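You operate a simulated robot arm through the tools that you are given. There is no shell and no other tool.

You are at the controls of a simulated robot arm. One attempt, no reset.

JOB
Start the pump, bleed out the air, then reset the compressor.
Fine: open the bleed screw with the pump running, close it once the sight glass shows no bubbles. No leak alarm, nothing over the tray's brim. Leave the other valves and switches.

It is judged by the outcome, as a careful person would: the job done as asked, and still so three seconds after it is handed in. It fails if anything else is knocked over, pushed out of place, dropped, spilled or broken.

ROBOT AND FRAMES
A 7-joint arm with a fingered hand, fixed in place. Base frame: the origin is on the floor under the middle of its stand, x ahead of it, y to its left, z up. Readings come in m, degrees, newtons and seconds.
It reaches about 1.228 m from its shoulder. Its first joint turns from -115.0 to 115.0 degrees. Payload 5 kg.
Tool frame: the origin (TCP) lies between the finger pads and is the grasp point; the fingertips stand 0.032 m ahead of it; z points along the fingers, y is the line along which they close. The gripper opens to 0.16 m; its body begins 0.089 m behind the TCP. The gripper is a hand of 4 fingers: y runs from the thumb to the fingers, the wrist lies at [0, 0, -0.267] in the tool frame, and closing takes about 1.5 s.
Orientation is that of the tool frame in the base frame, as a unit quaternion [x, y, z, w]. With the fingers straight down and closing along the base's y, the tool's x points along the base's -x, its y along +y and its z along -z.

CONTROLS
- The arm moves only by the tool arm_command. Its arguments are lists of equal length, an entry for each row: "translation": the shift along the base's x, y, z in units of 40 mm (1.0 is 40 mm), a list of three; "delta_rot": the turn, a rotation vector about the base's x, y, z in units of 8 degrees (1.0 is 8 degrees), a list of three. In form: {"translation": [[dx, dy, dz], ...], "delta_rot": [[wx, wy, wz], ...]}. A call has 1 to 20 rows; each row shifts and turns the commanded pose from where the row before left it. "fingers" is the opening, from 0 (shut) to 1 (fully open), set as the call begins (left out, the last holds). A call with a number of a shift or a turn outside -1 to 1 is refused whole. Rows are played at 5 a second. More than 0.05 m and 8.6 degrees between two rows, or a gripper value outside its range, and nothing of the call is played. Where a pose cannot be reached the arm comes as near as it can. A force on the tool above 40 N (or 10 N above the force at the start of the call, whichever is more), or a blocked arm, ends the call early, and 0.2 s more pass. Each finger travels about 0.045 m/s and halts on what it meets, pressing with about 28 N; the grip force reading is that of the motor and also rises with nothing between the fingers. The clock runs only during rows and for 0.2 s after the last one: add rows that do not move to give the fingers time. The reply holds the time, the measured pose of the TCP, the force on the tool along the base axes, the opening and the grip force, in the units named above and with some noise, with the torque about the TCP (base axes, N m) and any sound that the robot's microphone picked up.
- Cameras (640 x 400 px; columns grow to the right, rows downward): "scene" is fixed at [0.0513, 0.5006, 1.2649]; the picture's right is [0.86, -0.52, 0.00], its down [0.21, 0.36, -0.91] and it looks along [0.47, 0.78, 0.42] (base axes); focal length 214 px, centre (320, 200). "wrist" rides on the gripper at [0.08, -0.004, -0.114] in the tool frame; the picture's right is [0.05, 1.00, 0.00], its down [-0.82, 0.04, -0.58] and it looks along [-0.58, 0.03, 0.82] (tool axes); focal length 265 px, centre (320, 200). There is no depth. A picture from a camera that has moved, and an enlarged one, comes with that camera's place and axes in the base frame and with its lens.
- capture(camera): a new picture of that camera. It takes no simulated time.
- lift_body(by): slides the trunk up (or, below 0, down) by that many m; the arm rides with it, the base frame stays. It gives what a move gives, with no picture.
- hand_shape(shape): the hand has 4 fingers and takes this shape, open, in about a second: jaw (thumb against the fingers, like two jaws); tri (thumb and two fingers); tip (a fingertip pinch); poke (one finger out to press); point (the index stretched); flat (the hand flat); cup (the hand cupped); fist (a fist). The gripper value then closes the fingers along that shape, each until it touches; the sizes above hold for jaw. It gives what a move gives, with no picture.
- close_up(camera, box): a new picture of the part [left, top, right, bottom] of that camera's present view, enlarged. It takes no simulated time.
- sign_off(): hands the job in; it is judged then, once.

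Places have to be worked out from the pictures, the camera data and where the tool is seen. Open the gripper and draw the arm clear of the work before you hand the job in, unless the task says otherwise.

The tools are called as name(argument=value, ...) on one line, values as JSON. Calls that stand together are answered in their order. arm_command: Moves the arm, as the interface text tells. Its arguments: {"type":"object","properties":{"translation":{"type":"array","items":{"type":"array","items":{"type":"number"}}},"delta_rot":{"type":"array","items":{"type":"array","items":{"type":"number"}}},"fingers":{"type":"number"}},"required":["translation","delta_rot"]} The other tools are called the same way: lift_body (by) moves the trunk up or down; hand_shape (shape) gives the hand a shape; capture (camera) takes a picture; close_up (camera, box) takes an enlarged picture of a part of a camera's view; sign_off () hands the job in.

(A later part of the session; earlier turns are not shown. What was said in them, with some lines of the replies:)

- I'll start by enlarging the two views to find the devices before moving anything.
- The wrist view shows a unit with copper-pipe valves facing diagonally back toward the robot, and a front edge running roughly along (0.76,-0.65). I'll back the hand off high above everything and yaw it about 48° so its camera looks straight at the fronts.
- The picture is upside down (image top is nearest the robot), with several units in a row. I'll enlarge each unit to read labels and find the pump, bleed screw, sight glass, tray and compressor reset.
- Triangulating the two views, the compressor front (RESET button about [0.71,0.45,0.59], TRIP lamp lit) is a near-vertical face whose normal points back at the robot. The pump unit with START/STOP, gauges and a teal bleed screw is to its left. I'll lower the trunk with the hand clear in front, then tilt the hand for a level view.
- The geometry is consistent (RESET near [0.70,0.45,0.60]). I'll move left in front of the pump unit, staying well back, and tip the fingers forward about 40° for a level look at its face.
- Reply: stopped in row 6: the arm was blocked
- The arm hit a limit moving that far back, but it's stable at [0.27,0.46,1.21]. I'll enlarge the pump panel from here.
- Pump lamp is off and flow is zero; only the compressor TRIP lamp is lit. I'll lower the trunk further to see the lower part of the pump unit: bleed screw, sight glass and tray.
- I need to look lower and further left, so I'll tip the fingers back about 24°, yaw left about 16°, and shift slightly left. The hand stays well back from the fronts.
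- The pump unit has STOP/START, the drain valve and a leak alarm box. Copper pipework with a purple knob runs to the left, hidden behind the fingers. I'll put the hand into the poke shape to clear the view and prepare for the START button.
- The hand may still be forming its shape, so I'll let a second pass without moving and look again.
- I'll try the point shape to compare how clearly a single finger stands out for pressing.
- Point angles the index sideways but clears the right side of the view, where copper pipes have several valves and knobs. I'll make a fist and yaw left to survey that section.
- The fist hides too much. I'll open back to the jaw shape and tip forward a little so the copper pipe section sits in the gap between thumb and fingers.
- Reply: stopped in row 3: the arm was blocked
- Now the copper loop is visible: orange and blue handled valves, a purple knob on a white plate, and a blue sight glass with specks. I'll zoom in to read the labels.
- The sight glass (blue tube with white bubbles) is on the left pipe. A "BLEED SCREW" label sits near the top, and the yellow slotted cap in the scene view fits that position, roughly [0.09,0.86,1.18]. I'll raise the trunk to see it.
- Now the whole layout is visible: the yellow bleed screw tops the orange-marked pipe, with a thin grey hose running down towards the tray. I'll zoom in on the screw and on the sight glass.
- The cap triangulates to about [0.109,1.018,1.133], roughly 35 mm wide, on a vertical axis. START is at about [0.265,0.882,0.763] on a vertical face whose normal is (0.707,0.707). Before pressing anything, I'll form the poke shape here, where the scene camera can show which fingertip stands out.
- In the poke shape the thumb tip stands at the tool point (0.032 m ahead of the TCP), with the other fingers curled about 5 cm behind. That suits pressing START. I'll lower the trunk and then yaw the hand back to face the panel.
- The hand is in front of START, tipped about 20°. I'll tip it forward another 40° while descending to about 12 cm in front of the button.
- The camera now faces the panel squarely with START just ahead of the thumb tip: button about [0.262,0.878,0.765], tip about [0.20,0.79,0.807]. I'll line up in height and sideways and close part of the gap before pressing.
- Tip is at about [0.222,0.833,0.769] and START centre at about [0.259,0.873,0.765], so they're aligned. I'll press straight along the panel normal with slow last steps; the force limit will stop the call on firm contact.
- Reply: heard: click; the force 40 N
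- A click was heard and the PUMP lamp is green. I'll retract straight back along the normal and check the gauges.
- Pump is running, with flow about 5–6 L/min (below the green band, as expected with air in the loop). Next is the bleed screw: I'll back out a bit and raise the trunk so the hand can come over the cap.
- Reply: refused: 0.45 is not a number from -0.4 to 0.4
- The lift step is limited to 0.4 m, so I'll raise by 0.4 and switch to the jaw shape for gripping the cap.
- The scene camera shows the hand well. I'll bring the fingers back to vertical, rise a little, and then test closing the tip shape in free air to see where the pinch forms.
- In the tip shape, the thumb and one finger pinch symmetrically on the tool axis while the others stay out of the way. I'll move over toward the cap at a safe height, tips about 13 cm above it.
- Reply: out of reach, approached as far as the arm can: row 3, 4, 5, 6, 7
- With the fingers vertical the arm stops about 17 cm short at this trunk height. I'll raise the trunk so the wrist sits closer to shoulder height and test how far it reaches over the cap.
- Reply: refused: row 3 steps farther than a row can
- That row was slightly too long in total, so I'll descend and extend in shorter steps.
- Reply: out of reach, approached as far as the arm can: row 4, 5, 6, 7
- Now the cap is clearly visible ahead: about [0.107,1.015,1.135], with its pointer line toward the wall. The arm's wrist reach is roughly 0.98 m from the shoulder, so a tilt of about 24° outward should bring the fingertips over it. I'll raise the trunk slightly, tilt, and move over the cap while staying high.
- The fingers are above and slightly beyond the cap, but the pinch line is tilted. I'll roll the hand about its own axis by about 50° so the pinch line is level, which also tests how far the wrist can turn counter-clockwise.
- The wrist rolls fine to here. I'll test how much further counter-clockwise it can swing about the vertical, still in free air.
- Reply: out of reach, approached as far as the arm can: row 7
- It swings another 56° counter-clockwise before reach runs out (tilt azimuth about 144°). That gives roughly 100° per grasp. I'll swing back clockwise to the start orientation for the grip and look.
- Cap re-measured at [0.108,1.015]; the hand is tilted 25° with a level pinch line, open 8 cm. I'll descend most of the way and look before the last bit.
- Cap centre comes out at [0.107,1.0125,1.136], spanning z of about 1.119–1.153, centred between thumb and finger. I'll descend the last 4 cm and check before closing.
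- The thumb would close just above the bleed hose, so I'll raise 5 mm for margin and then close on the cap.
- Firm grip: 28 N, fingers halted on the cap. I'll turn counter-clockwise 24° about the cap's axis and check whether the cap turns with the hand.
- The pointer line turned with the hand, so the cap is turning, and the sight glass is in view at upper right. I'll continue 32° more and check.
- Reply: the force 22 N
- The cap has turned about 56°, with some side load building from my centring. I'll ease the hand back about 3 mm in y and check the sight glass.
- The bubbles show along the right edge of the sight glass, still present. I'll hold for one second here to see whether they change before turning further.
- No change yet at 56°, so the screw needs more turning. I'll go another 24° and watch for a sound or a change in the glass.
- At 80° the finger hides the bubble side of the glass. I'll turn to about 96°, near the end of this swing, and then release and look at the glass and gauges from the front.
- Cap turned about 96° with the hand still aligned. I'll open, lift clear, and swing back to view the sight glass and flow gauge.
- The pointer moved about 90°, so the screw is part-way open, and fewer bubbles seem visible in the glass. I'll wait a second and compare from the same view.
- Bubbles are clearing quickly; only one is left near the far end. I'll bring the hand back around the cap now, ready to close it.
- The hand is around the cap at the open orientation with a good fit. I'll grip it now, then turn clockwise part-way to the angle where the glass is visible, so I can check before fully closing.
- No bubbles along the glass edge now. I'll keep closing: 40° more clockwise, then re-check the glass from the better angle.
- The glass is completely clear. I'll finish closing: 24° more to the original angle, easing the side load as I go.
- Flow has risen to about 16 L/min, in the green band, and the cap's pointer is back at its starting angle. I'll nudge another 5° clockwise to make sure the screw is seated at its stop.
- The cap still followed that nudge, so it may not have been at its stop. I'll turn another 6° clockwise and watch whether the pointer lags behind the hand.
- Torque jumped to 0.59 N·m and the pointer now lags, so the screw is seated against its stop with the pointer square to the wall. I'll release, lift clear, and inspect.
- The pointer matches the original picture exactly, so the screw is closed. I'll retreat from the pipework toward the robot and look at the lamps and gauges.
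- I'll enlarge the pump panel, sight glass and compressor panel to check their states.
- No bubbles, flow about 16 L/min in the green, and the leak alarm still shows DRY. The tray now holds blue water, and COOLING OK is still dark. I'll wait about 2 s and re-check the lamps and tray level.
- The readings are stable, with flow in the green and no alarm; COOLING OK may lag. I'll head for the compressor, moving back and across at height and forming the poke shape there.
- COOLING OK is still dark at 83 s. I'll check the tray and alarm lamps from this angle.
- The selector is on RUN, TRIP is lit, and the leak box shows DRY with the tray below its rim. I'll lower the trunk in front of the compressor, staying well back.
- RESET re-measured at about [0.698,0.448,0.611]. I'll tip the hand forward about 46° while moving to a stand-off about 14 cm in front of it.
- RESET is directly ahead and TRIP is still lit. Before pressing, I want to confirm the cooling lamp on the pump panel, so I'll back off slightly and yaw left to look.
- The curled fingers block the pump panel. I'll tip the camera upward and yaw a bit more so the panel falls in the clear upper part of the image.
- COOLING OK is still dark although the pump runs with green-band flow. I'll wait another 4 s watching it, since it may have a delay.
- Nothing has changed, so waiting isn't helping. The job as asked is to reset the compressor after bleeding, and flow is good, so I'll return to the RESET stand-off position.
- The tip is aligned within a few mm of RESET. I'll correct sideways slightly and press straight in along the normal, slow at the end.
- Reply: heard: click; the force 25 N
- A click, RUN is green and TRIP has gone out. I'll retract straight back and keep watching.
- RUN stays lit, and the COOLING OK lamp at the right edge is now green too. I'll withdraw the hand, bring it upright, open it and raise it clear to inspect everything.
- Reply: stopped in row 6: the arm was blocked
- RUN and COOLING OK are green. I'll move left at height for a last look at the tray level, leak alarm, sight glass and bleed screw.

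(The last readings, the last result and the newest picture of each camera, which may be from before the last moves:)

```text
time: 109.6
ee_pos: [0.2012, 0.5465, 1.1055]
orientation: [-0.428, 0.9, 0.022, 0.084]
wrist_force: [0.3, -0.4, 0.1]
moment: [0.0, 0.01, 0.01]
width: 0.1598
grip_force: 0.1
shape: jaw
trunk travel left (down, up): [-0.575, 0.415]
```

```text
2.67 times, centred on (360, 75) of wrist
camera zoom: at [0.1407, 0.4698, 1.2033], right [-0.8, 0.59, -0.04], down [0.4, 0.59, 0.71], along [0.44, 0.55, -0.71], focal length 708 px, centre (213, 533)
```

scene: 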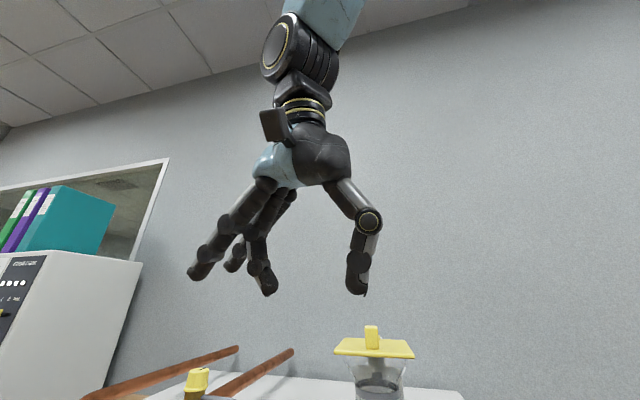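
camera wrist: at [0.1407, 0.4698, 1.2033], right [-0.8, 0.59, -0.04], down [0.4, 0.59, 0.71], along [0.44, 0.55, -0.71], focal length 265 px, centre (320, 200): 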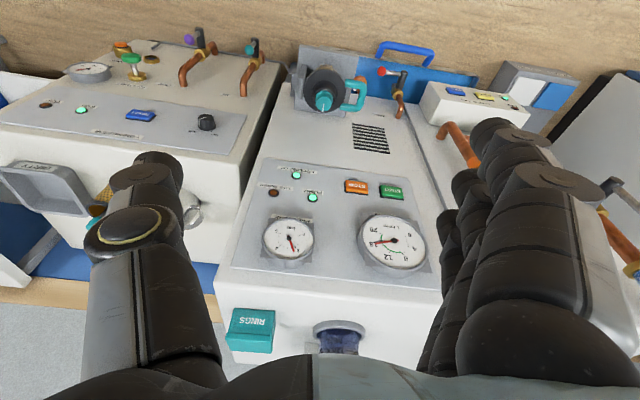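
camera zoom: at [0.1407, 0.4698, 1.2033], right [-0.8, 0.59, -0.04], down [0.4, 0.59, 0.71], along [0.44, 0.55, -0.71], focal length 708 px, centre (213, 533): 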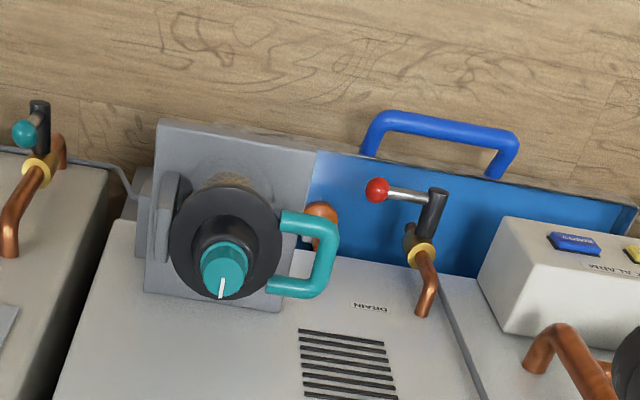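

The tray holds water below its rim and the floor around it is dry. A last zoom on the alarm lamps, panel and bleed screw.

close_up(camera="wrist", box=[400, 50, 560, 150])

close_up(camera="wrist", box=[240, 150, 440, 275])

close_up(camera="scene", box=[140, 340, 236, 400])

close_up(camera="wrist", box=[20, 30, 260, 180])

```text
4.00 times, centred on (480, 100) of wrist
camera zoom: at [0.1407, 0.4698, 1.2033], right [-0.8, 0.59, -0.04], down [0.4, 0.59, 0.71], along [0.44, 0.55, -0.71], focal length 1062 px, centre (-320, 600)
```

zoom: 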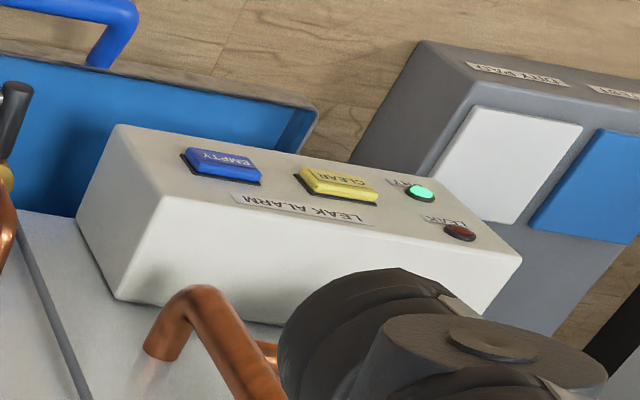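

```text
3.20 times, centred on (340, 212) of wrist
camera zoom: at [0.1407, 0.4698, 1.2033], right [-0.8, 0.59, -0.04], down [0.4, 0.59, 0.71], along [0.44, 0.55, -0.71], focal length 849 px, centre (256, 160)
```

zoom: 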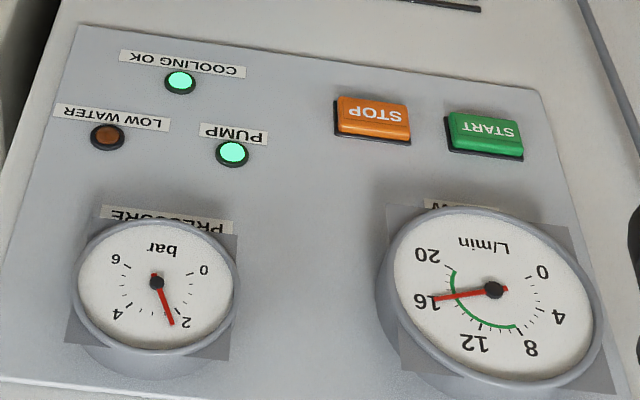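

```text
6.67 times, centred on (188, 370) of scene
camera zoom: at [0.0513, 0.5006, 1.2649], right [0.86, -0.52, 0.0], down [0.21, 0.36, -0.91], along [0.47, 0.78, 0.42], focal length 1430 px, centre (1200, -933)
```

zoom: 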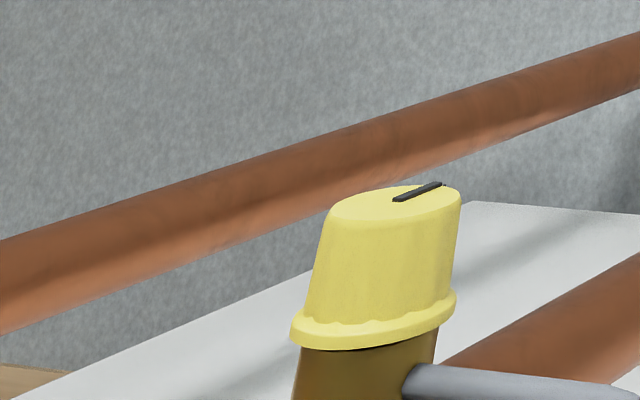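

```text
2.67 times, centred on (140, 105) of wrist
camera zoom: at [0.1407, 0.4698, 1.2033], right [-0.8, 0.59, -0.04], down [0.4, 0.59, 0.71], along [0.44, 0.55, -0.71], focal length 708 px, centre (800, 453)
```

zoom: 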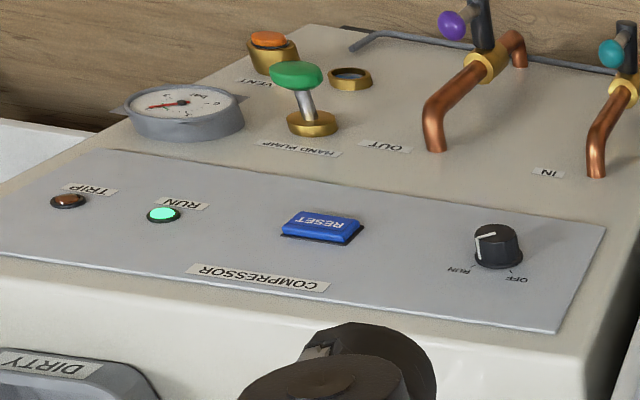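

Everything checks out:
- **Pump:** running, flow about 16 L/min in the green band, COOLING OK lit.
- **Bleed screw:** closed at its original mark, with the sight glass clear.
- **Leak alarm:** shows DRY, tray below its brim.
- **Compressor:** on RUN with TRIP out.

The hand is open and clear of the work, so I'll hand in the job.

sign_off()

```text
The job is handed in.
```

The pump is running, the air is bled out, and the compressor is reset and running. I have handed the job in.

- **Pump:** I pressed START. The PUMP lamp is lit and flow has risen from about 5–6 to about 16 L/min, inside the green band.
- **Bleeding:** I opened the bleed screw about a quarter turn with the pump running and closed it once the sight glass showed no bubbles. It is back against its stop, with its mark where it started.
- **Tray:** The water bled off went into the tray, which is below its brim. The leak alarm still reads DRY and I saw no water on the floor.
- **Compressor:** I pressed RESET while COOLING OK was still dark. It had stayed dark for more than 20 seconds after the screw was closed. TRIP then went out and RUN came on, and COOLING OK was lit when I next looked. All were still fine about 9 seconds later.

I left the other valves and switches alone. The hand is open and clear of the equipment.
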